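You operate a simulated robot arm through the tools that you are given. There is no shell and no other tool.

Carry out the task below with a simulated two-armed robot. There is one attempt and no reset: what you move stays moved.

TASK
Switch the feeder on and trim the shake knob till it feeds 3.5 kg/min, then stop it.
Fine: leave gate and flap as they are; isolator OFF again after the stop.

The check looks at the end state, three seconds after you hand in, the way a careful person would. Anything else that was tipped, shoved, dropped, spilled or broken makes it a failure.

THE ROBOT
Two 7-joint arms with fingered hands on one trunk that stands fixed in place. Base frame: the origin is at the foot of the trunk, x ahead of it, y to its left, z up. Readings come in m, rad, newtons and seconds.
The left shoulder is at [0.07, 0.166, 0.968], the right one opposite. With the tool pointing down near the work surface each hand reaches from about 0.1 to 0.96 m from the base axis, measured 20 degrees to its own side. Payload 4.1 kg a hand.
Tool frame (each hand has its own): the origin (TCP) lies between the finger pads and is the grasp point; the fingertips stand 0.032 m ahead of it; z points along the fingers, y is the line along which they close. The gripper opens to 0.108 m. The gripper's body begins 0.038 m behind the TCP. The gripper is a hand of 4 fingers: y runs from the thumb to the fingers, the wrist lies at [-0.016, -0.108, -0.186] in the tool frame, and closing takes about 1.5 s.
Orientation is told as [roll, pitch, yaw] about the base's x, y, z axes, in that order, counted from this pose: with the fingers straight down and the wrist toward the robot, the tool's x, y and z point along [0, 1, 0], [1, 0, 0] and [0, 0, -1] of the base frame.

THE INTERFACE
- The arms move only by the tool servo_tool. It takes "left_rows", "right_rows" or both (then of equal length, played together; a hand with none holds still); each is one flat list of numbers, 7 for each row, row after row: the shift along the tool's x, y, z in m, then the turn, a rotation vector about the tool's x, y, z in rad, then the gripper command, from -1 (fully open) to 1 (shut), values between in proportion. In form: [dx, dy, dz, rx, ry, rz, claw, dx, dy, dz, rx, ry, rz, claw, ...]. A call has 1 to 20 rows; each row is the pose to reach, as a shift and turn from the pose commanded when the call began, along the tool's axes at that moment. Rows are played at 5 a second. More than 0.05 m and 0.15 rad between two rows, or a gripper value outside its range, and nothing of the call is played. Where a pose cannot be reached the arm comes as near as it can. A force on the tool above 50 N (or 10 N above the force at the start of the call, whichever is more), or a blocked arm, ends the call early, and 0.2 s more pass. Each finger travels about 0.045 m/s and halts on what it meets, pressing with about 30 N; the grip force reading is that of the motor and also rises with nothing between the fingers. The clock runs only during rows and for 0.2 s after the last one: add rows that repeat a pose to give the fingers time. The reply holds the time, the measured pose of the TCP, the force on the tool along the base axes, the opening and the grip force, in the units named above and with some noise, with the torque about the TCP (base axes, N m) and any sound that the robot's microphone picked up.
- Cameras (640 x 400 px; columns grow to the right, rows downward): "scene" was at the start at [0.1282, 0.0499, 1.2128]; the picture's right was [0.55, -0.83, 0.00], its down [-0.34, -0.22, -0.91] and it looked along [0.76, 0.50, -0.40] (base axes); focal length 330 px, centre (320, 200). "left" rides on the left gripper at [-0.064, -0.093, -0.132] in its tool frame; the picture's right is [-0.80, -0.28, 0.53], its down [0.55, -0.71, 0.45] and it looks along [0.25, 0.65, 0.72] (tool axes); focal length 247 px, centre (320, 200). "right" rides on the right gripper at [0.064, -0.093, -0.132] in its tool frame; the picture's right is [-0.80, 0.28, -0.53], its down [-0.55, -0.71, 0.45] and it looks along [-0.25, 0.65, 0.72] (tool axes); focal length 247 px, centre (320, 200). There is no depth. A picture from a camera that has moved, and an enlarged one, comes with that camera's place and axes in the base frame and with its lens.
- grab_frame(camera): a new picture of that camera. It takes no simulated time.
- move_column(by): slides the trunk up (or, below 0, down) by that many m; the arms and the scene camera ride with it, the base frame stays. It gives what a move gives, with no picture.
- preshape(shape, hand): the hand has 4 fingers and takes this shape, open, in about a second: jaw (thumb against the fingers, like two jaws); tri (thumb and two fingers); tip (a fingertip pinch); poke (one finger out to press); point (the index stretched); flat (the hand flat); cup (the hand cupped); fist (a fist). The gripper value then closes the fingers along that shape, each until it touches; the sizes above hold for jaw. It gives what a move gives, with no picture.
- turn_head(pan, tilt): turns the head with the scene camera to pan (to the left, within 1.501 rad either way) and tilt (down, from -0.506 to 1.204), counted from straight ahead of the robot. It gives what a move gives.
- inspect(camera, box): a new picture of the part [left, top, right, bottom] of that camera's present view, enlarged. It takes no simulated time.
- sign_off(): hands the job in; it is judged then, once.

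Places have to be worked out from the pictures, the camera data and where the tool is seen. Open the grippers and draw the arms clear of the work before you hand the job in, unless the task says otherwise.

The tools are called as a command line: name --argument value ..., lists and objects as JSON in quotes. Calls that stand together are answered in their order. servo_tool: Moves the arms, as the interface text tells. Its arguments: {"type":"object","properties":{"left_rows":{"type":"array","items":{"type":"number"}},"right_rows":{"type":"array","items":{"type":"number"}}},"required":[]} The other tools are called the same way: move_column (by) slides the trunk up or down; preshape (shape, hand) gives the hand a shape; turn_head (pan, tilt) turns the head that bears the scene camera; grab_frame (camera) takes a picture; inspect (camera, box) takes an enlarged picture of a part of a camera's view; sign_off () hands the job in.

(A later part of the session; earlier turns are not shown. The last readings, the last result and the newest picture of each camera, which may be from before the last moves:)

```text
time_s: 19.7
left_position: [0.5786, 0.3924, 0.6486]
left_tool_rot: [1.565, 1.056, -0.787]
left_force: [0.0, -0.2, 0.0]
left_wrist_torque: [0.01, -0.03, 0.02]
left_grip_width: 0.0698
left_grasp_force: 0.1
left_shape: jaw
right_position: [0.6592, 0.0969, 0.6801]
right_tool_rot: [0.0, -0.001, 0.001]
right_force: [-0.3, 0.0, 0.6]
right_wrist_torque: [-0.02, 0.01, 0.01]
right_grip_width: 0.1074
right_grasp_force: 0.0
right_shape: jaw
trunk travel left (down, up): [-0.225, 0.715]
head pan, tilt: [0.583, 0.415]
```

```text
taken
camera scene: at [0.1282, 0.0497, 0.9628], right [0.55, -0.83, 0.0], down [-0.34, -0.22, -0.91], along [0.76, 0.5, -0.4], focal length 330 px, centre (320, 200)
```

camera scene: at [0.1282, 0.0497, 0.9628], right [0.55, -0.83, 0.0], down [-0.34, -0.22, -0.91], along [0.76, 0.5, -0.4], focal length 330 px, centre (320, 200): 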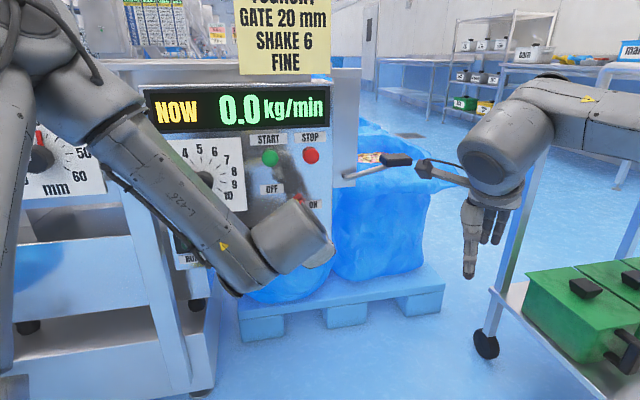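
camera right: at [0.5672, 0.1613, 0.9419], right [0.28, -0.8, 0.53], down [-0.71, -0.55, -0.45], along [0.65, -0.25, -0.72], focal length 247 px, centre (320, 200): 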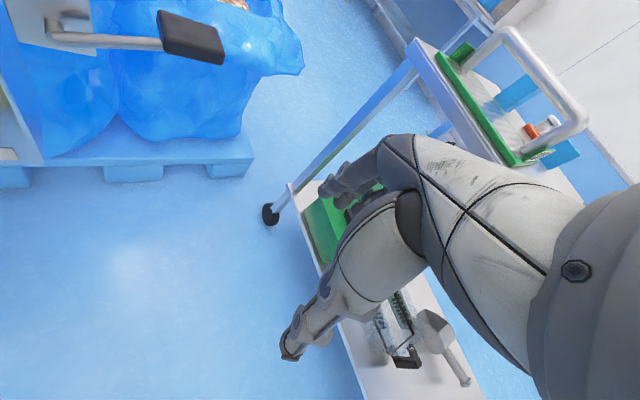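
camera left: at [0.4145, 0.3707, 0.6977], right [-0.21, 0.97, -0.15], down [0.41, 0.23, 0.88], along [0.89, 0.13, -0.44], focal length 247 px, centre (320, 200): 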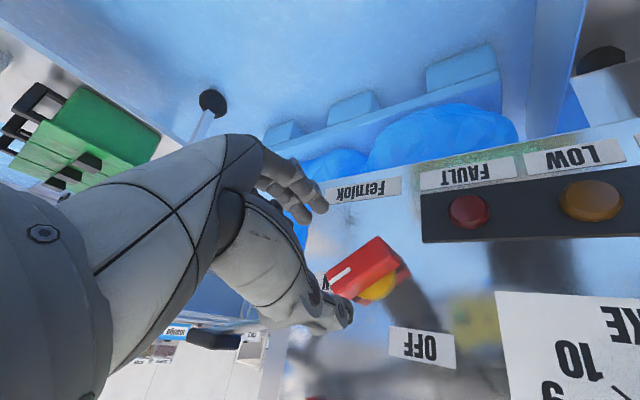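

The handle's white mark now points to ON. I rotate the hand back the other way (wrist lower-left again) and rise toward the START button, staying ~9 cm off the panel.

servo_tool --left_rows '[0, -0.006, -0.005, 0, 0, -0.14, -0.3, 0.001, -0.013, -0.01, 0, 0, -0.28, -0.3, 0.002, -0.02, -0.015, 0, 0, -0.42, -0.3, 0.003, -0.026, -0.015, 0, 0, -0.56, -0.3, 0.004, -0.033, -0.015, 0, 0, -0.7, -0.3, 0.005, -0.04, -0.015, 0, 0, -0.84, -0.3, 0.006, -0.046, -0.015, 0, 0, -0.98, -0.3, 0.007, -0.053, -0.015, 0, 0, -1.12, -0.3, 0.008, -0.06, -0.015, 0, 0, -1.26, -0.3, 0.008, -0.067, -0.015, 0, 0, -1.4, -0.3, 0.008, -0.073, -0.015, 0, 0, -1.54, -0.3, 0.008, -0.076, -0.015, 0, 0, -1.65, -0.3]'

preshape --hand "left" --shape "poke"

grab_frame --camera "left"

grab_frame --camera "scene"

```text
time_s: 22.3
left_position: [0.5463, 0.4022, 0.7172]
left_tool_rot: [1.568, -0.597, -0.784]
left_force: [-0.4, 0.3, 0.1]
left_wrist_torque: [-0.01, -0.02, 0.0]
left_grip_width: 0.0696
left_grasp_force: 0.1
left_shape: jaw
right_position: [0.6604, 0.0973, 0.6791]
right_tool_rot: [-0.002, -0.001, -0.001]
right_force: [0.3, -0.6, -0.2]
right_wrist_torque: [0.02, 0.01, 0.03]
right_grip_width: 0.1075
right_grasp_force: 0.0
right_shape: jaw
trunk travel left (down, up): [-0.225, 0.715]
head pan, tilt: [0.583, 0.415]
```

```text
time_s: 23.2
left_position: [0.5457, 0.4031, 0.7173]
left_tool_rot: [1.566, -0.594, -0.783]
left_force: [0.5, 0.1, -2.0]
left_wrist_torque: [0.0, -0.02, -0.02]
left_grip_width: 0.0001
left_grasp_force: 0.0
left_shape: poke
right_position: [0.6613, 0.0976, 0.6794]
right_tool_rot: [0.001, 0.001, 0.0]
right_force: [0.0, -0.2, -0.8]
right_wrist_torque: [-0.02, -0.03, -0.02]
right_grip_width: 0.1079
right_grasp_force: 0.1
right_shape: jaw
trunk travel left (down, up): [-0.225, 0.715]
head pan, tilt: [0.583, 0.415]
```

```text
taken
camera left: at [0.4242, 0.3386, 0.6137], right [0.52, 0.23, -0.82], down [-0.31, 0.95, 0.06], along [0.79, 0.23, 0.57], focal length 247 px, centre (320, 200)
```

left: 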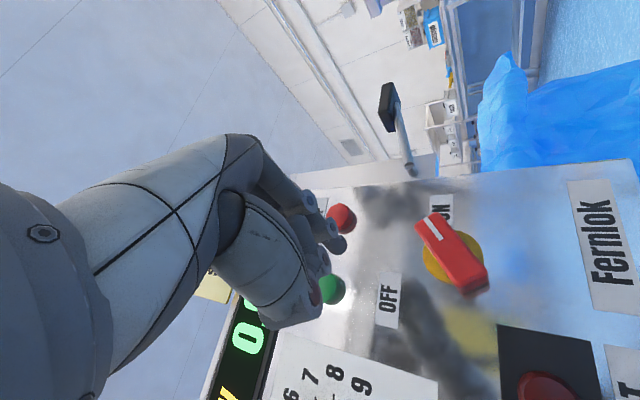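

```text
taken
camera scene: at [0.1282, 0.0498, 0.9628], right [0.55, -0.83, 0.0], down [-0.34, -0.22, -0.91], along [0.76, 0.5, -0.4], focal length 330 px, centre (320, 200)
```

scene: 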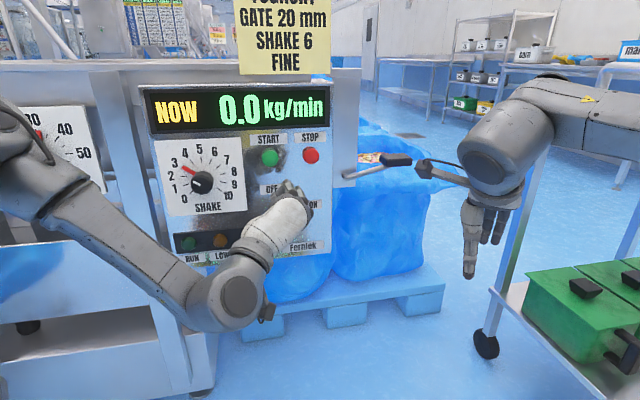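

The isolator reads ON in this view. I zoom in on the poke shape to find which fingertip stands out and where.

inspect --camera "left" --box '[200, 130, 480, 340]'

inspect --camera "scene" --box '[220, 120, 350, 270]'

```text
1.90 times, centred on (340, 235) of left
camera zoom: at [0.4242, 0.3386, 0.6137], right [0.52, 0.23, -0.82], down [-0.31, 0.95, 0.06], along [0.79, 0.23, 0.57], focal length 470 px, centre (282, 133)
```

zoom: 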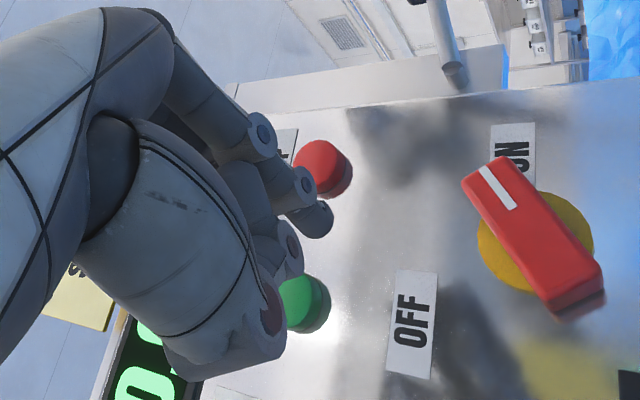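

```text
2.67 times, centred on (285, 195) of scene
camera zoom: at [0.1282, 0.0498, 0.9628], right [0.55, -0.83, 0.0], down [-0.34, -0.22, -0.91], along [0.76, 0.5, -0.4], focal length 879 px, centre (413, 213)
```

zoom: 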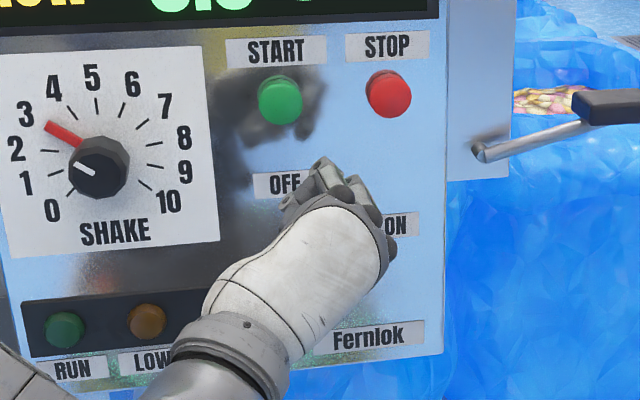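

The poke fingertip is hard to locate, while the closed jaw has known geometry (tips 32 mm ahead of the TCP). I go back to jaw and close it to check how it looks as a pressing tool.

preshape --hand "left" --shape "jaw"

servo_tool --left_rows '[0, 0, 0, 0, 0, 0, 0, 0, 0, 0, 0, 0, 0, 0.5, 0, 0, 0, 0, 0, 0, 1, 0, 0, 0, 0, 0, 0, 1, 0, 0, 0, 0, 0, 0, 1, 0, 0, 0, 0, 0, 0, 1]'

grab_frame --camera "left"

inspect --camera "scene" --box '[220, 120, 350, 270]'

```text
time_s: 24.1
left_position: [0.5456, 0.4023, 0.7174]
left_tool_rot: [1.567, -0.594, -0.783]
left_force: [0.1, 0.4, 0.4]
left_wrist_torque: [-0.01, 0.01, -0.07]
left_grip_width: 0.1075
left_grasp_force: 0.1
left_shape: jaw
right_position: [0.6605, 0.0975, 0.6798]
right_tool_rot: [0.001, -0.001, 0.0]
right_force: [-0.4, 0.3, -0.2]
right_wrist_torque: [0.0, -0.05, -0.01]
right_grip_width: 0.1077
right_grasp_force: 0.0
right_shape: jaw
trunk travel left (down, up): [-0.225, 0.715]
head pan, tilt: [0.583, 0.415]
```

```text
time_s: 25.5
left_position: [0.5444, 0.4026, 0.7179]
left_tool_rot: [1.567, -0.593, -0.784]
left_force: [-0.7, 0.7, 0.0]
left_wrist_torque: [0.02, -0.01, 0.02]
left_grip_width: 0.0001
left_grasp_force: 0.0
left_shape: jaw
right_position: [0.662, 0.0963, 0.6795]
right_tool_rot: [0.0, 0.001, -0.001]
right_force: [-0.3, -0.7, 0.0]
right_wrist_torque: [-0.03, 0.0, -0.02]
right_grip_width: 0.1078
right_grasp_force: 0.0
right_shape: jaw
trunk travel left (down, up): [-0.225, 0.715]
head pan, tilt: [0.583, 0.415]
```

```text
taken
camera left: at [0.4243, 0.3385, 0.6136], right [0.53, 0.22, -0.82], down [-0.31, 0.95, 0.06], along [0.79, 0.23, 0.57], focal length 247 px, centre (320, 200)
```

left: 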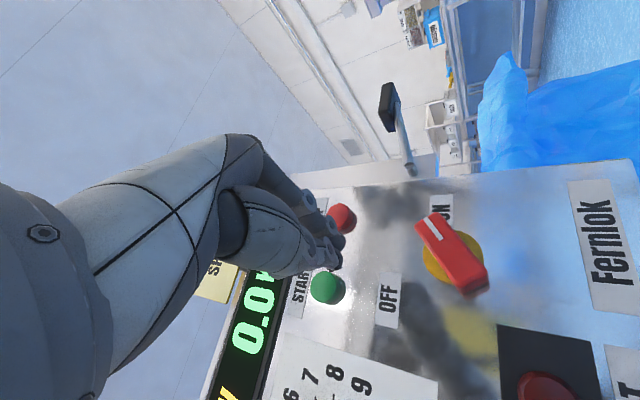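

```text
2.67 times, centred on (285, 195) of scene
camera zoom: at [0.1282, 0.0498, 0.9628], right [0.55, -0.83, 0.0], down [-0.34, -0.22, -0.91], along [0.76, 0.5, -0.4], focal length 879 px, centre (413, 213)
```

zoom: 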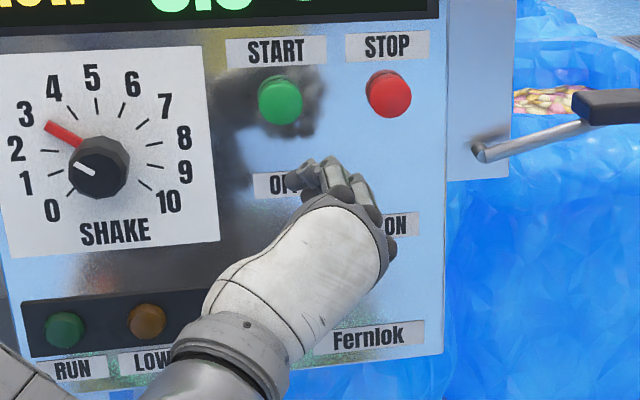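

The closed tips appear exactly where predicted, and START is at about (u 0.086, z 0.769), face n≈0.78. I line up in front of START with the tips ~3 cm short.

servo_tool --left_rows '[0.025, 0.008, 0, 0, 0, 0, 1, 0.0504, 0.0167, 0, 0, 0, 0, 1, 0.0504, 0.0167, 0.03, 0, 0, 0, 1, 0.0504, 0.0167, 0.045, 0, 0, 0, 1]'

grab_frame --camera "left"

inspect --camera "scene" --box '[220, 100, 350, 250]'

```text
time_s: 26.5
left_position: [0.5673, 0.4468, 0.7667]
left_tool_rot: [1.567, -0.594, -0.784]
left_force: [0.7, -0.5, -0.2]
left_wrist_torque: [0.02, 0.02, 0.01]
left_grip_width: 0.0
left_grasp_force: 30.1
left_shape: jaw
right_position: [0.6592, 0.0985, 0.6795]
right_tool_rot: [0.001, 0.001, 0.0]
right_force: [-0.5, -0.6, 0.3]
right_wrist_torque: [0.0, -0.01, 0.0]
right_grip_width: 0.1076
right_grasp_force: 0.1
right_shape: jaw
trunk travel left (down, up): [-0.225, 0.715]
head pan, tilt: [0.583, 0.415]
```

```text
taken
camera left: at [0.4463, 0.3818, 0.663], right [0.52, 0.22, -0.82], down [-0.31, 0.95, 0.06], along [0.79, 0.23, 0.57], focal length 247 px, centre (320, 200)
```

left: 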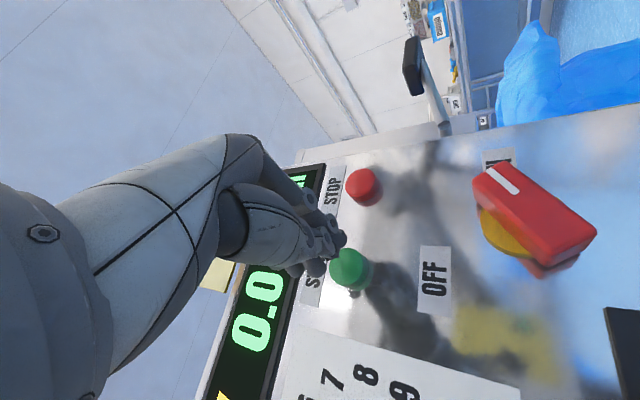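

```text
2.67 times, centred on (285, 175) of scene
camera zoom: at [0.1283, 0.0499, 0.9628], right [0.55, -0.83, 0.0], down [-0.34, -0.22, -0.91], along [0.76, 0.5, -0.4], focal length 879 px, centre (413, 267)
```

zoom: 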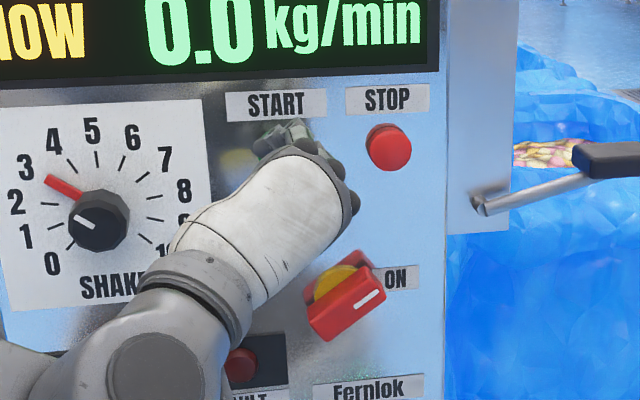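

START is within ~5 mm of the fingertip axis; I correct by a few mm and press forward gently in small rows.

servo_tool --left_rows '[0.004, -0.002, 0.015, 0, 0, 0, 1, 0.004, -0.002, 0.024, 0, 0, 0, 1, 0.004, -0.002, 0.03, 0, 0, 0, 1, 0.004, -0.002, 0.033, 0, 0, 0, 1]'

grab_frame --camera "left"

inspect --camera "scene" --box '[140, 80, 350, 270]'

```text
time_s: 27.5
left_position: [0.5885, 0.4704, 0.7716]
left_tool_rot: [1.567, -0.594, -0.786]
left_force: [-2.9, -2.0, 0.4]
left_wrist_torque: [0.0, 0.05, -0.02]
left_grip_width: 0.0
left_grasp_force: 29.8
left_shape: jaw
right_position: [0.6607, 0.0969, 0.6786]
right_tool_rot: [0.0, 0.0, 0.0]
right_force: [-0.3, 0.4, 0.8]
right_wrist_torque: [0.02, 0.01, 0.0]
right_grip_width: 0.1077
right_grasp_force: 0.1
right_shape: jaw
trunk travel left (down, up): [-0.225, 0.715]
head pan, tilt: [0.583, 0.415]
heard: click
```

```text
taken
camera left: at [0.4664, 0.4075, 0.6668], right [0.53, 0.22, -0.82], down [-0.31, 0.95, 0.06], along [0.79, 0.23, 0.57], focal length 247 px, centre (320, 200)
```

left: 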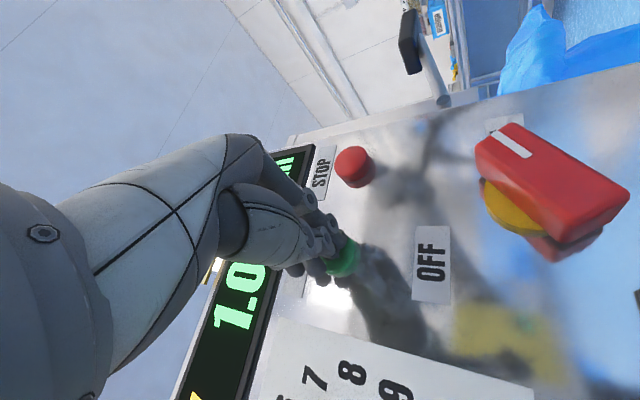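

```text
2.11 times, centred on (245, 175) of scene
camera zoom: at [0.128, 0.0496, 0.9629], right [0.55, -0.83, 0.0], down [-0.34, -0.22, -0.92], along [0.76, 0.5, -0.4], focal length 694 px, centre (478, 253)
```

zoom: 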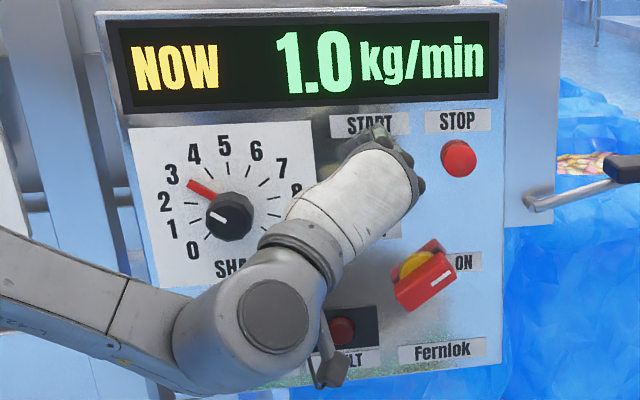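

START clicked and the display shows 1.0 kg/min: the feeder is running. I back the hand off and watch the reading settle.

servo_tool --left_rows '[0, 0, -0.02, 0, 0, 0, 1, 0, 0, -0.045, 0, 0, 0, 1, 0, 0, -0.07, 0, 0, 0, 1, 0, 0, -0.085, 0, 0, 0, 0.5]'

inspect --camera "scene" --box '[140, 80, 350, 270]'

grab_frame --camera "left"

grab_frame --camera "scene"

```text
time_s: 28.5
left_position: [0.5279, 0.4092, 0.7704]
left_tool_rot: [1.569, -0.593, -0.787]
left_force: [1.2, -0.4, 1.0]
left_wrist_torque: [0.03, -0.02, 0.02]
left_grip_width: 0.0259
left_grasp_force: 0.1
left_shape: jaw
right_position: [0.6607, 0.0975, 0.6799]
right_tool_rot: [0.0, 0.001, 0.0]
right_force: [0.5, -0.2, 0.0]
right_wrist_torque: [-0.02, -0.01, 0.0]
right_grip_width: 0.1074
right_grasp_force: 0.0
right_shape: jaw
trunk travel left (down, up): [-0.225, 0.715]
head pan, tilt: [0.583, 0.415]
```

```text
2.11 times, centred on (245, 175) of scene
camera zoom: at [0.1282, 0.0498, 0.9628], right [0.55, -0.83, 0.0], down [-0.34, -0.22, -0.91], along [0.76, 0.5, -0.4], focal length 694 px, centre (478, 253)
```

zoom: 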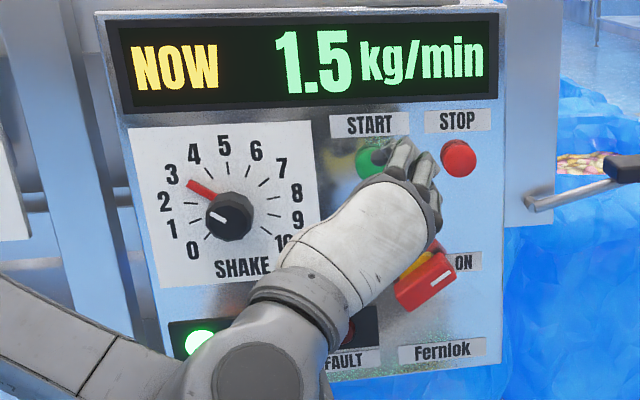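

```text
taken
camera left: at [0.4064, 0.3457, 0.6668], right [0.53, 0.23, -0.82], down [-0.31, 0.95, 0.06], along [0.79, 0.23, 0.57], focal length 247 px, centre (320, 200)
```

left: 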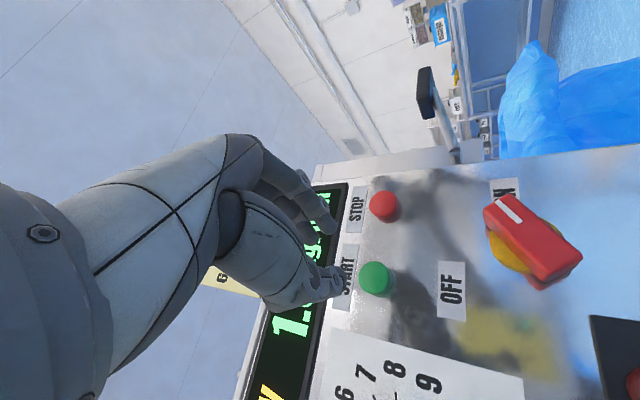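

```text
taken
camera scene: at [0.1282, 0.0498, 0.9628], right [0.55, -0.83, 0.0], down [-0.34, -0.22, -0.91], along [0.76, 0.5, -0.4], focal length 330 px, centre (320, 200)
```

scene: 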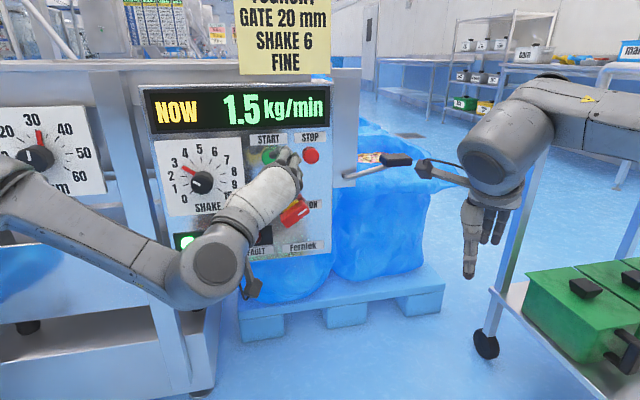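

RUN is lit and the rate is at 1.5 kg/min with the knob at 3. I move over in front of the SHAKE knob (≈ u -0.048, z 0.733), turning the hand so the jaw straddles the knob clear of the pointer.

servo_tool --left_rows '[0.011, -0.033, 0, 0, 0, -0.11, -0.5, 0.022, -0.066, 0, 0, 0, -0.22, -0.5, 0.033, -0.1, 0, 0, 0, -0.33, -0.5, 0.0431, -0.1301, 0, 0, 0, -0.45, -0.5, 0.0431, -0.1301, 0.02, 0, 0, -0.45, -0.5]'

grab_frame --camera "left"

inspect --camera "scene" --box '[140, 80, 350, 270]'

```text
time_s: 29.7
left_position: [0.45, 0.5184, 0.7334]
left_tool_rot: [1.568, -1.042, -0.785]
left_force: [-0.1, 0.0, -0.1]
left_wrist_torque: [0.01, 0.01, -0.01]
left_grip_width: 0.0808
left_grasp_force: 0.1
left_shape: jaw
right_position: [0.6604, 0.098, 0.6804]
right_tool_rot: [-0.001, 0.0, -0.001]
right_force: [0.1, -0.7, 0.0]
right_wrist_torque: [-0.02, 0.02, 0.01]
right_grip_width: 0.1078
right_grasp_force: 0.1
right_shape: jaw
trunk travel left (down, up): [-0.225, 0.715]
head pan, tilt: [0.583, 0.415]
```

```text
taken
camera left: at [0.3639, 0.4188, 0.623], right [0.76, -0.01, -0.65], down [-0.27, 0.9, -0.33], along [0.59, 0.43, 0.69], focal length 247 px, centre (320, 200)
```

left: 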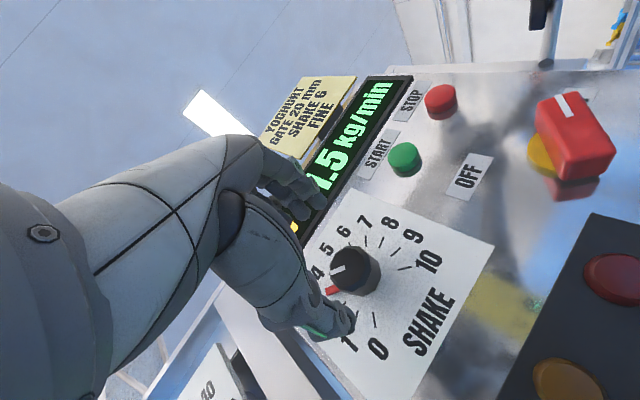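

```text
2.11 times, centred on (245, 175) of scene
camera zoom: at [0.1283, 0.0499, 0.9628], right [0.55, -0.83, 0.0], down [-0.34, -0.22, -0.91], along [0.76, 0.5, -0.4], focal length 694 px, centre (478, 253)
```

zoom: 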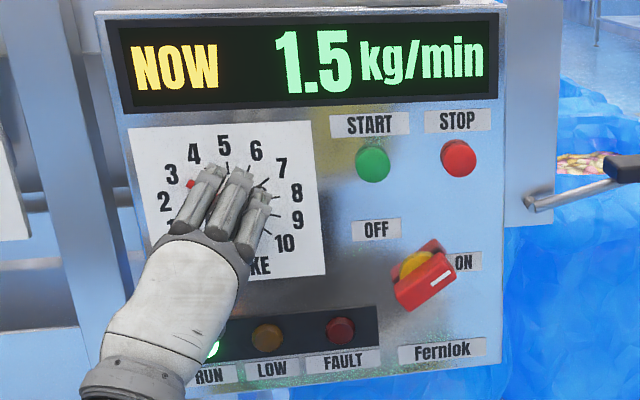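

The display is steady at 1.5 at setting 3. The knob sits almost exactly on the finger axis; I zoom to fine-check alignment.

inspect --camera "left" --box '[260, 180, 460, 380]'

```text
2.00 times, centred on (360, 280) of left
camera zoom: at [0.3639, 0.4188, 0.623], right [0.76, -0.01, -0.65], down [-0.27, 0.9, -0.33], along [0.59, 0.43, 0.69], focal length 494 px, centre (240, 40)
```

zoom: 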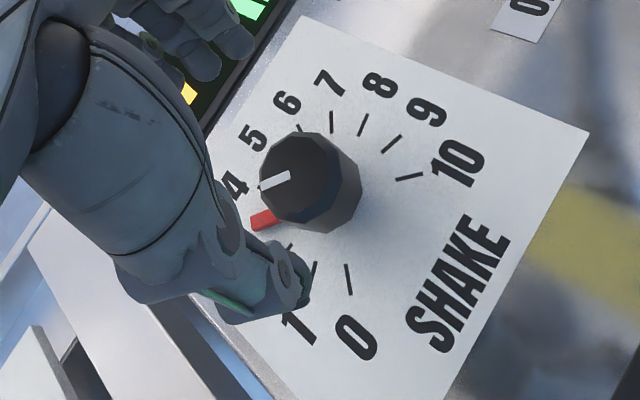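

The knob is about 4 mm off along tool x; I correct and advance 5 cm so the fingertips overlap the knob, staying short of the dial plate.

servo_tool --left_rows '[0.004, 0.001, 0.02, 0, 0, 0, -0.5, 0.004, 0.001, 0.04, 0, 0, 0, -0.5, 0.004, 0.001, 0.052, 0, 0, 0, -0.5]'

inspect --camera "left" --box '[260, 180, 460, 380]'

inspect --camera "scene" --box '[140, 80, 350, 270]'

```text
time_s: 30.5
left_position: [0.4834, 0.5579, 0.737]
left_tool_rot: [1.566, -1.043, -0.783]
left_force: [-0.1, 0.5, -0.1]
left_wrist_torque: [-0.02, -0.02, -0.01]
left_grip_width: 0.0808
left_grasp_force: 0.0
left_shape: jaw
right_position: [0.661, 0.0984, 0.6796]
right_tool_rot: [0.001, -0.001, 0.0]
right_force: [-0.5, -0.4, -0.5]
right_wrist_torque: [0.01, -0.01, 0.04]
right_grip_width: 0.1075
right_grasp_force: 0.1
right_shape: jaw
trunk travel left (down, up): [-0.225, 0.715]
head pan, tilt: [0.583, 0.415]
```

```text
2.00 times, centred on (360, 280) of left
camera zoom: at [0.3977, 0.4585, 0.6259], right [0.76, -0.01, -0.65], down [-0.27, 0.9, -0.34], along [0.59, 0.43, 0.68], focal length 494 px, centre (240, 40)
```

zoom: 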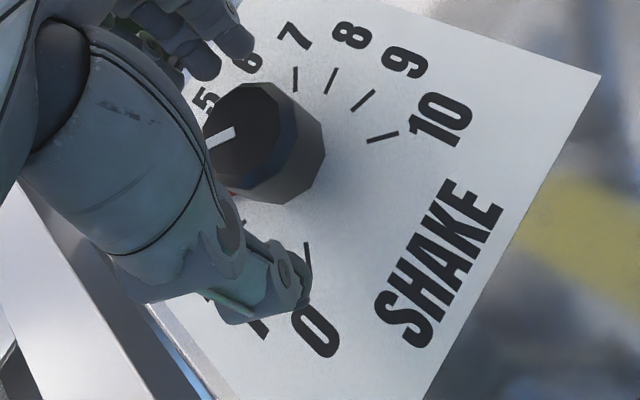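

```text
2.11 times, centred on (245, 175) of scene
camera zoom: at [0.1282, 0.0499, 0.9628], right [0.55, -0.83, 0.0], down [-0.34, -0.22, -0.91], along [0.76, 0.5, -0.4], focal length 694 px, centre (478, 253)
```

zoom: 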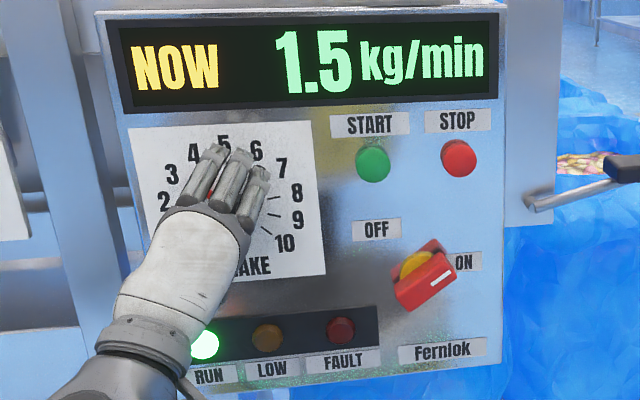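

The knob face is ~21 mm ahead of the TCP, so overlap is ~11 mm. I advance 4 mm more and close the jaw on the knob.

servo_tool --left_rows '[0, 0.001, 0.004, 0, 0, 0, -0.5, 0, 0.001, 0.004, 0, 0, 0, 0, 0, 0.001, 0.004, 0, 0, 0, 0.5, 0, 0.001, 0.004, 0, 0, 0, 0.5, 0, 0.001, 0.004, 0, 0, 0, 0.5]'

inspect --camera "left" --box '[260, 180, 460, 380]'

inspect --camera "scene" --box '[140, 80, 350, 270]'

```text
time_s: 31.7
left_position: [0.4878, 0.5607, 0.7375]
left_tool_rot: [1.563, -1.043, -0.781]
left_force: [-3.1, 2.8, -2.1]
left_wrist_torque: [-0.03, 0.01, 0.06]
left_grip_width: 0.0328
left_grasp_force: 30.1
left_shape: jaw
right_position: [0.6592, 0.0971, 0.6788]
right_tool_rot: [0.0, 0.0, 0.0]
right_force: [-0.3, 0.2, 0.7]
right_wrist_torque: [0.0, 0.03, 0.01]
right_grip_width: 0.1077
right_grasp_force: 0.0
right_shape: jaw
trunk travel left (down, up): [-0.225, 0.715]
head pan, tilt: [0.583, 0.415]
```

```text
2.00 times, centred on (360, 280) of left
camera zoom: at [0.4005, 0.4612, 0.6263], right [0.76, -0.01, -0.65], down [-0.27, 0.9, -0.34], along [0.59, 0.43, 0.68], focal length 494 px, centre (240, 40)
```

zoom: 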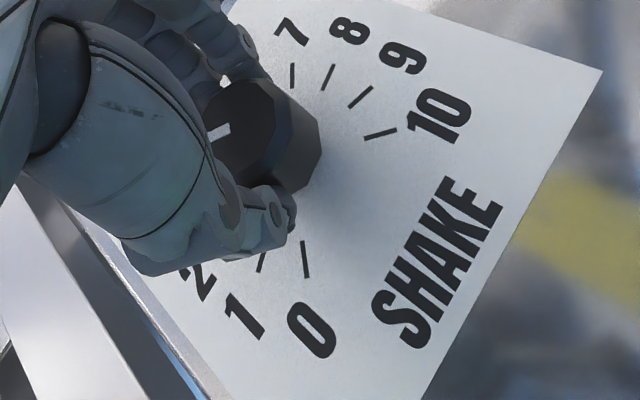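

```text
2.11 times, centred on (245, 175) of scene
camera zoom: at [0.1281, 0.0503, 0.9628], right [0.55, -0.83, 0.0], down [-0.34, -0.22, -0.91], along [0.76, 0.5, -0.4], focal length 694 px, centre (478, 253)
```

zoom: 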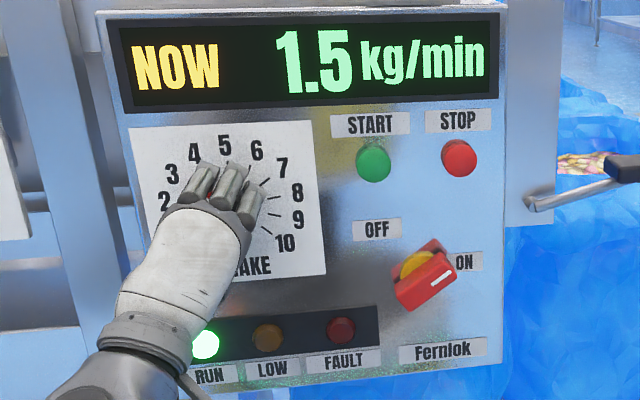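

The knob is gripped (33 mm). I turn clockwise by about one scale unit (0.47 rad) and read the display.

servo_tool --left_rows '[0, 0, 0, 0, 0, 0.12, 0.5, 0, 0, 0, 0, 0, 0.24, 0.5, 0, 0, 0, 0, 0, 0.36, 0.5, 0, 0, 0, 0, 0, 0.47, 0.5, 0, 0, 0, 0, 0, 0.47, 0.5, 0, 0, 0, 0, 0, 0.47, 0.5, 0, 0, 0, 0, 0, 0.47, 0.5]'

inspect --camera "scene" --box '[140, 80, 350, 270]'

inspect --camera "left" --box '[260, 180, 460, 380]'

```text
time_s: 33.3
left_position: [0.4868, 0.5608, 0.7373]
left_tool_rot: [1.569, -0.574, -0.786]
left_force: [2.6, 6.4, 5.7]
left_wrist_torque: [0.13, -0.1, -0.01]
left_grip_width: 0.0328
left_grasp_force: 30.0
left_shape: jaw
right_position: [0.6595, 0.0977, 0.6795]
right_tool_rot: [0.0, 0.0, 0.002]
right_force: [-0.1, -0.3, -0.4]
right_wrist_torque: [0.02, 0.02, -0.02]
right_grip_width: 0.1078
right_grasp_force: 0.0
right_shape: jaw
trunk travel left (down, up): [-0.225, 0.715]
head pan, tilt: [0.583, 0.415]
```

```text
2.11 times, centred on (245, 175) of scene
camera zoom: at [0.1281, 0.05, 0.9629], right [0.55, -0.83, 0.0], down [-0.34, -0.22, -0.91], along [0.76, 0.5, -0.4], focal length 694 px, centre (478, 253)
```

zoom: 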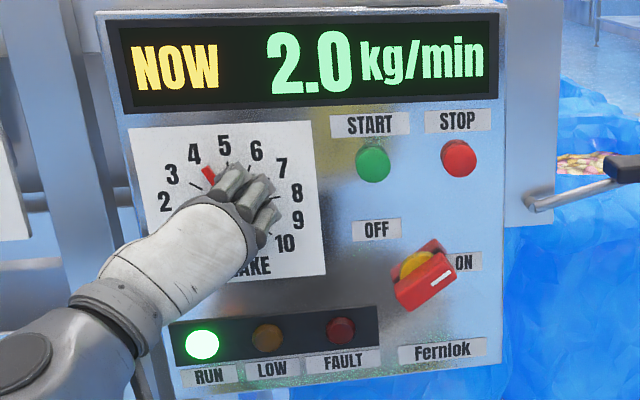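

```text
2.00 times, centred on (360, 280) of left
camera zoom: at [0.3641, 0.4972, 0.6346], right [0.51, 0.24, -0.82], down [-0.31, 0.95, 0.08], along [0.8, 0.22, 0.56], focal length 494 px, centre (240, 40)
```

zoom: 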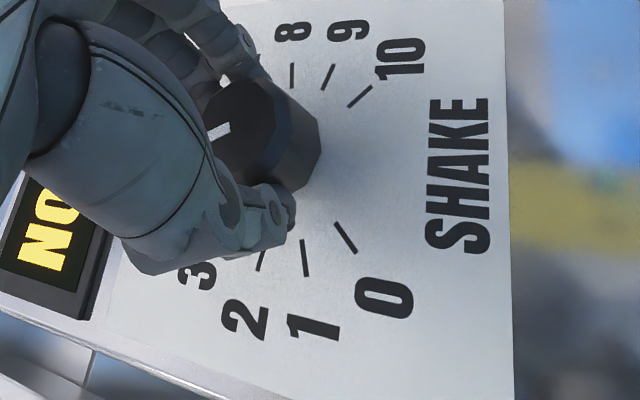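

Pointer is now just past 4 and the rate is 2.0 kg/min (about +0.5 per unit, maybe lagging). I continue two more units clockwise.

servo_tool --left_rows '[0, 0, 0, 0, 0, 0.12, 0.5, 0, 0, 0, 0, 0, 0.24, 0.5, 0, 0, 0, 0, 0, 0.36, 0.5, 0, 0, 0, 0, 0, 0.48, 0.5, 0, 0, 0, 0, 0, 0.6, 0.5, 0, 0, 0, 0, 0, 0.72, 0.5, 0, 0, 0, 0, 0, 0.84, 0.5, 0, 0, 0, 0, 0, 0.94, 0.5, 0, 0, 0, 0, 0, 0.94, 0.5, 0, 0, 0, 0, 0, 0.94, 0.5, 0, 0, 0, 0, 0, 0.94, 0.5, 0, 0, 0, 0, 0, 0.94, 0.5]'

inspect --camera "scene" --box '[140, 80, 350, 270]'

inspect --camera "left" --box '[260, 180, 460, 380]'

```text
time_s: 35.9
left_position: [0.4875, 0.5583, 0.7381]
left_tool_rot: [1.568, 0.366, -0.787]
left_force: [7.6, -3.8, 6.3]
left_wrist_torque: [0.06, -0.11, -0.29]
left_grip_width: 0.0322
left_grasp_force: 29.4
left_shape: jaw
right_position: [0.6602, 0.098, 0.6792]
right_tool_rot: [0.0, 0.0, 0.0]
right_force: [-0.2, -0.9, -0.4]
right_wrist_torque: [0.02, 0.01, 0.02]
right_grip_width: 0.1077
right_grasp_force: 0.1
right_shape: jaw
trunk travel left (down, up): [-0.225, 0.715]
head pan, tilt: [0.583, 0.415]
```

```text
2.11 times, centred on (245, 175) of scene
camera zoom: at [0.1284, 0.049, 0.9628], right [0.55, -0.83, 0.0], down [-0.34, -0.22, -0.92], along [0.76, 0.5, -0.4], focal length 694 px, centre (478, 253)
```

zoom: 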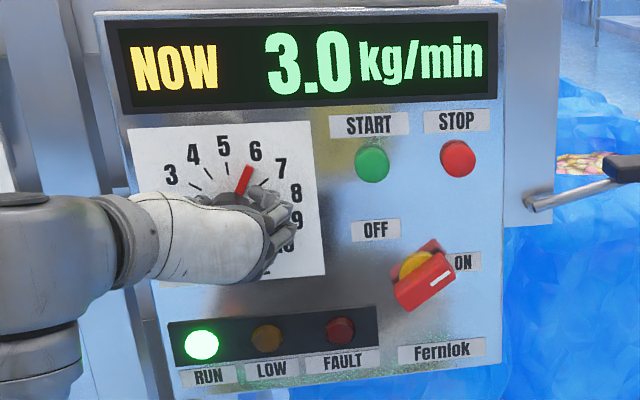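

```text
2.00 times, centred on (360, 280) of left
camera zoom: at [0.3181, 0.5436, 0.7125], right [-0.01, 0.76, -0.64], down [-0.01, 0.64, 0.77], along [1.0, 0.01, 0.0], focal length 494 px, centre (240, 40)
```

zoom: 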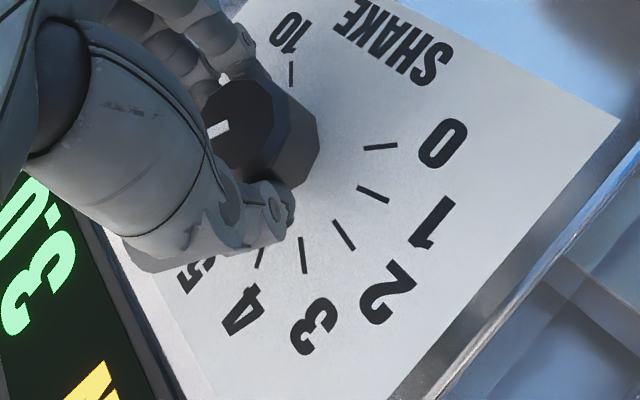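

Pointer at 6 gives 3.0 kg/min — a clean 0.5 per unit — so 3.5 should be at 7. I turn another 0.45 rad, easing with the side force, then wait.

servo_tool --left_rows '[0.001, 0, 0, 0, 0, 0.1, 0.5, 0.001, 0, 0, 0, 0, 0.2, 0.5, 0.001, 0, 0, 0, 0, 0.3, 0.5, 0.001, 0, 0, 0, 0, 0.38, 0.5, 0.001, 0, 0, 0, 0, 0.45, 0.5, 0.001, 0, 0, 0, 0, 0.45, 0.5, 0.001, 0, 0, 0, 0, 0.45, 0.5, 0.001, 0, 0, 0, 0, 0.45, 0.5, 0.001, 0, 0, 0, 0, 0.45, 0.5]'

inspect --camera "scene" --box '[140, 80, 350, 270]'

inspect --camera "left" --box '[260, 180, 460, 380]'

```text
time_s: 37.9
left_position: [0.4877, 0.558, 0.7384]
left_tool_rot: [1.568, 0.817, -0.788]
left_force: [11.2, -8.9, 1.1]
left_wrist_torque: [-0.11, 0.03, -0.43]
left_grip_width: 0.0326
left_grasp_force: 30.1
left_shape: jaw
right_position: [0.6626, 0.0977, 0.6793]
right_tool_rot: [0.002, 0.001, 0.001]
right_force: [0.7, -0.1, 0.1]
right_wrist_torque: [-0.01, -0.02, 0.0]
right_grip_width: 0.1075
right_grasp_force: 0.1
right_shape: jaw
trunk travel left (down, up): [-0.225, 0.715]
head pan, tilt: [0.583, 0.415]
```

```text
2.11 times, centred on (245, 175) of scene
camera zoom: at [0.1291, 0.0489, 0.9627], right [0.55, -0.83, 0.0], down [-0.34, -0.22, -0.91], along [0.76, 0.5, -0.4], focal length 694 px, centre (478, 253)
```

zoom: 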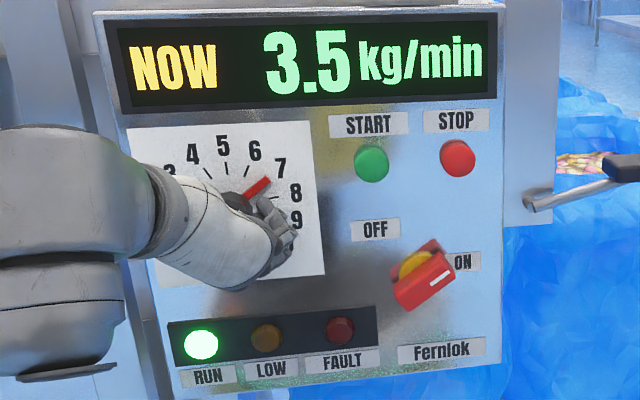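

```text
2.00 times, centred on (360, 280) of left
camera zoom: at [0.318, 0.544, 0.7636], right [-0.17, 0.92, -0.34], down [0.26, 0.38, 0.89], along [0.95, 0.06, -0.31], focal length 494 px, centre (240, 40)
```

zoom: 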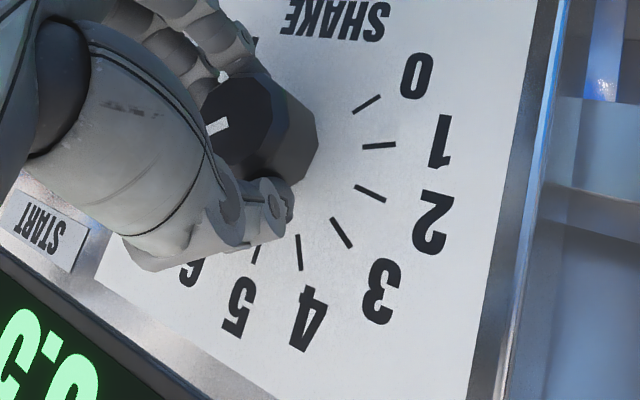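

The display reads 3.5. I hold a moment to see it is steady, then open the jaw so nothing loads the knob.

servo_tool --left_rows '[0, 0, 0, 0, 0, 0, 0.5, 0, 0, 0, 0, 0, 0, 0.5, 0, 0, 0, 0, 0, 0, 0.5]'

inspect --camera "scene" --box '[140, 80, 350, 270]'

servo_tool --left_rows '[0, 0, 0, 0, 0, 0, 0, 0, 0, 0, 0, 0, 0, -0.3, 0, 0, 0, 0, 0, 0, -0.4, 0, 0, 0, 0, 0, 0, -0.4, 0, 0, -0.02, 0, 0, 0, -0.4, 0, 0, -0.045, 0, 0, 0, -0.4, 0, 0, -0.07, 0, 0, 0, -0.4]'

inspect --camera "scene" --box '[140, 80, 350, 270]'

grab_frame --camera "left"

```text
time_s: 38.7
left_position: [0.4882, 0.5576, 0.7381]
left_tool_rot: [1.568, 0.816, -0.789]
left_force: [10.7, -9.8, 1.7]
left_wrist_torque: [-0.11, 0.03, -0.48]
left_grip_width: 0.0325
left_grasp_force: 30.3
left_shape: jaw
right_position: [0.6609, 0.0974, 0.6806]
right_tool_rot: [0.001, 0.001, 0.002]
right_force: [0.5, -0.6, -0.6]
right_wrist_torque: [-0.02, 0.03, 0.01]
right_grip_width: 0.1077
right_grasp_force: 0.1
right_shape: jaw
trunk travel left (down, up): [-0.225, 0.715]
head pan, tilt: [0.583, 0.415]
```

```text
2.11 times, centred on (245, 175) of scene
camera zoom: at [0.1291, 0.0489, 0.9628], right [0.55, -0.83, 0.0], down [-0.34, -0.22, -0.91], along [0.76, 0.5, -0.4], focal length 694 px, centre (478, 253)
```

zoom: 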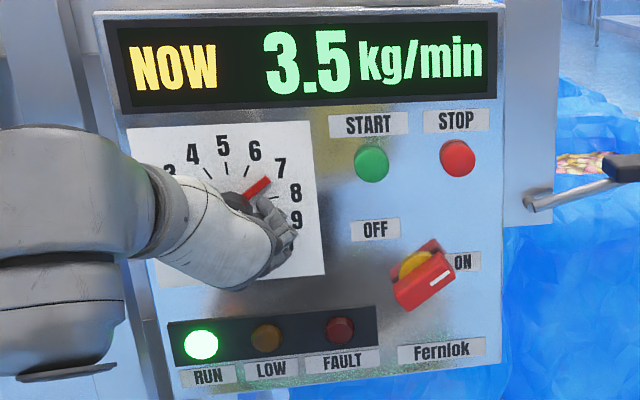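

```text
time_s: 40.3
left_position: [0.4614, 0.5291, 0.7406]
left_tool_rot: [1.566, 0.816, -0.791]
left_force: [-0.1, -0.5, 0.4]
left_wrist_torque: [-0.02, 0.01, 0.01]
left_grip_width: 0.0752
left_grasp_force: 0.1
left_shape: jaw
left hand out of reach, approached as far as the arm can: row 6, 7
right_position: [0.6617, 0.0979, 0.6813]
right_tool_rot: [0.002, -0.001, -0.002]
right_force: [0.2, -0.1, -0.8]
right_wrist_torque: [0.03, 0.0, -0.02]
right_grip_width: 0.1078
right_grasp_force: 0.1
right_shape: jaw
trunk travel left (down, up): [-0.225, 0.715]
head pan, tilt: [0.583, 0.415]
```

```text
2.11 times, centred on (245, 175) of scene
camera zoom: at [0.1281, 0.0497, 0.9628], right [0.55, -0.83, 0.0], down [-0.34, -0.22, -0.91], along [0.76, 0.5, -0.4], focal length 694 px, centre (478, 253)
```

zoom: 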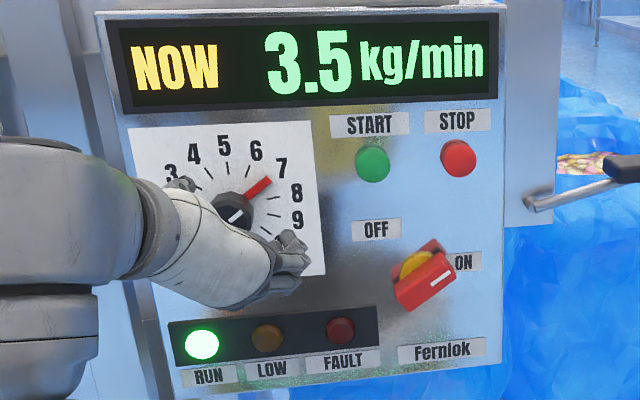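

```text
taken
camera left: at [0.2905, 0.515, 0.7662], right [-0.17, 0.92, -0.34], down [0.26, 0.38, 0.89], along [0.95, 0.06, -0.3], focal length 247 px, centre (320, 200)
```

left: 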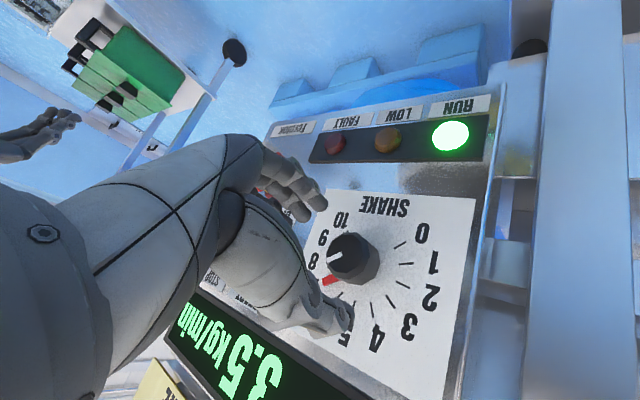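

The reading stays 3.5 after release with the pointer at 7. I rotate the hand back in place (tips are 2.5 cm clear of the knob face) and close the jaw again for pressing STOP.

servo_tool --left_rows '[0, 0, 0, 0, 0, -0.14, -0.4, 0, 0, 0, 0, 0, -0.28, -0.4, 0, 0, 0, 0, 0, -0.42, -0.4, 0, 0, 0, 0, 0, -0.56, -0.4, 0, 0, 0, 0, 0, -0.7, -0.4, 0, 0, -0.005, 0, 0, -0.84, -0.4, 0, 0, -0.015, 0, 0, -0.98, 0, 0, 0, -0.025, 0, 0, -1.12, 0.5, 0, 0, -0.03, 0, 0, -1.26, 1, 0, 0, -0.03, 0, 0, -1.4, 1]'

grab_frame --camera "left"

inspect --camera "scene" --box '[140, 80, 350, 270]'

```text
time_s: 42.5
left_position: [0.4385, 0.5084, 0.7399]
left_tool_rot: [1.569, -0.587, -0.786]
left_force: [0.9, 0.1, -0.1]
left_wrist_torque: [0.02, -0.03, -0.04]
left_grip_width: 0.0
left_grasp_force: 0.2
left_shape: jaw
right_position: [0.6609, 0.0985, 0.6801]
right_tool_rot: [0.0, 0.001, 0.0]
right_force: [-0.2, -0.3, 0.4]
right_wrist_torque: [-0.01, -0.01, 0.02]
right_grip_width: 0.1075
right_grasp_force: 0.0
right_shape: jaw
trunk travel left (down, up): [-0.225, 0.715]
head pan, tilt: [0.583, 0.415]
```

```text
taken
camera left: at [0.3176, 0.4445, 0.6367], right [0.52, 0.23, -0.82], down [-0.31, 0.95, 0.07], along [0.79, 0.22, 0.56], focal length 247 px, centre (320, 200)
```

left: 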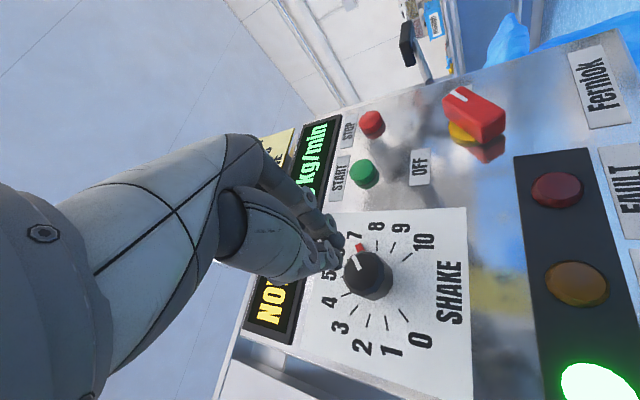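

```text
2.11 times, centred on (245, 175) of scene
camera zoom: at [0.1282, 0.0499, 0.9629], right [0.55, -0.83, 0.0], down [-0.34, -0.22, -0.91], along [0.76, 0.5, -0.4], focal length 694 px, centre (478, 253)
```

zoom: 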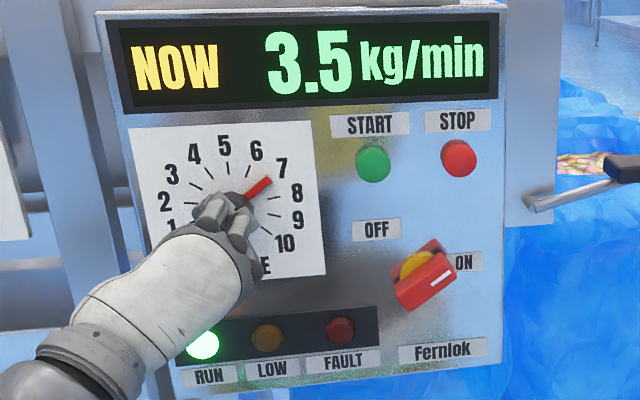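

All steady at 3.5. I move across to STOP (≈ u 0.1685, z 0.771), keeping the tips ~8 cm off the panel until lined up.

servo_tool --left_rows '[-0.019, 0.0397, 0, 0, 0, 0, 1, -0.038, 0.0794, 0, 0, 0, 0, 1, -0.057, 0.1191, 0, 0, 0, 0, 1, -0.076, 0.1588, 0, 0, 0, 0, 1, -0.095, 0.1986, 0, 0, 0, 0, 1, -0.095, 0.1986, 0.03, 0, 0, 0, 1, -0.095, 0.1986, 0.045, 0, 0, 0, 1]'

grab_frame --camera "left"

inspect --camera "scene" --box '[140, 80, 350, 270]'

```text
time_s: 44.1
left_position: [0.6251, 0.3851, 0.7719]
left_tool_rot: [1.566, -0.584, -0.785]
left_force: [0.4, 0.4, -0.9]
left_wrist_torque: [0.0, 0.02, 0.0]
left_grip_width: 0.0003
left_grasp_force: 29.9
left_shape: jaw
right_position: [0.6605, 0.0981, 0.681]
right_tool_rot: [-0.001, -0.002, 0.0]
right_force: [0.4, 0.4, 0.4]
right_wrist_torque: [-0.02, -0.02, -0.02]
right_grip_width: 0.1077
right_grasp_force: 0.0
right_shape: jaw
trunk travel left (down, up): [-0.225, 0.715]
head pan, tilt: [0.583, 0.415]
```

```text
taken
camera left: at [0.5027, 0.3227, 0.668], right [0.52, 0.23, -0.82], down [-0.31, 0.95, 0.07], along [0.8, 0.22, 0.56], focal length 247 px, centre (320, 200)
```

left: 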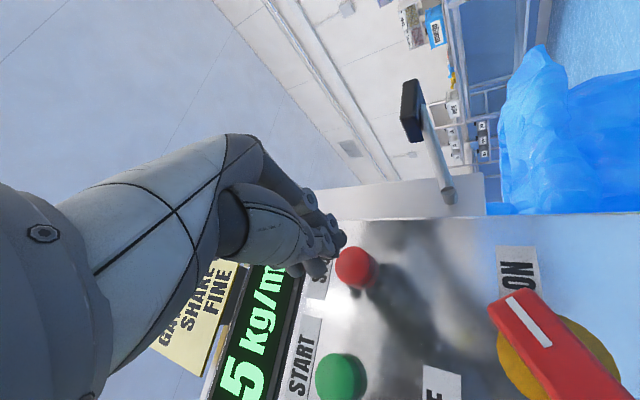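

```text
2.11 times, centred on (245, 175) of scene
camera zoom: at [0.1282, 0.0498, 0.9628], right [0.55, -0.83, 0.0], down [-0.34, -0.22, -0.91], along [0.76, 0.5, -0.4], focal length 694 px, centre (478, 253)
```

zoom: 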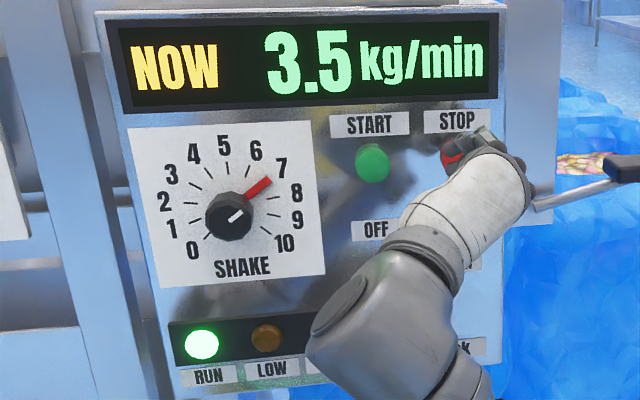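

STOP lies on the finger axis within ~3 mm, and the flap lever is well to the right (u 0.25–0.37). I press STOP gently.

servo_tool --left_rows '[0, 0, 0.015, 0, 0, 0, 1, 0, 0, 0.025, 0, 0, 0, 1, 0, 0, 0.032, 0, 0, 0, 1, 0, 0, 0.035, 0, 0, 0, 1]'

inspect --camera "scene" --box '[140, 80, 350, 270]'

grab_frame --camera "left"

```text
time_s: 45.1
left_position: [0.6486, 0.4106, 0.7716]
left_tool_rot: [1.57, -0.583, -0.785]
left_force: [-4.3, -3.8, -0.6]
left_wrist_torque: [0.0, 0.05, -0.08]
left_grip_width: 0.0
left_grasp_force: 30.5
left_shape: jaw
right_position: [0.6601, 0.0973, 0.6797]
right_tool_rot: [0.001, 0.0, 0.0]
right_force: [0.0, 0.3, 0.7]
right_wrist_torque: [-0.01, -0.02, 0.03]
right_grip_width: 0.1074
right_grasp_force: 0.1
right_shape: jaw
trunk travel left (down, up): [-0.225, 0.715]
head pan, tilt: [0.583, 0.415]
heard: click
```

```text
2.11 times, centred on (245, 175) of scene
camera zoom: at [0.1278, 0.0493, 0.9629], right [0.55, -0.83, 0.0], down [-0.34, -0.22, -0.92], along [0.76, 0.5, -0.4], focal length 694 px, centre (478, 253)
```

zoom: 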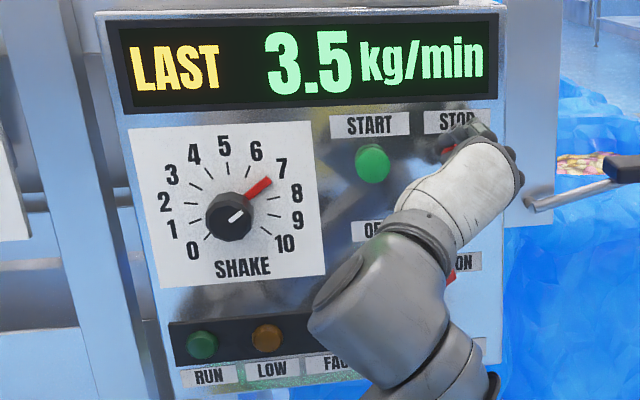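

```text
taken
camera left: at [0.528, 0.3473, 0.6677], right [0.52, 0.23, -0.82], down [-0.31, 0.95, 0.07], along [0.8, 0.22, 0.56], focal length 247 px, centre (320, 200)
```

left: 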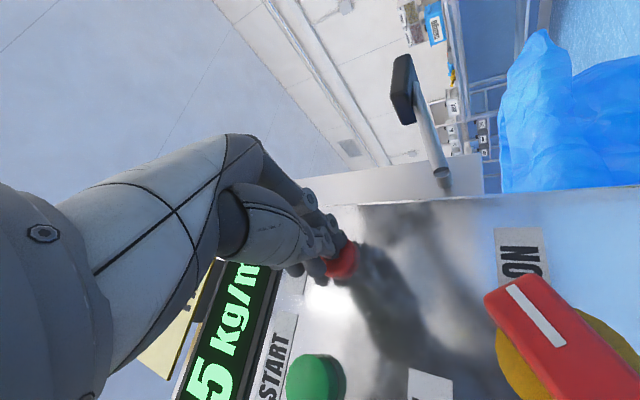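

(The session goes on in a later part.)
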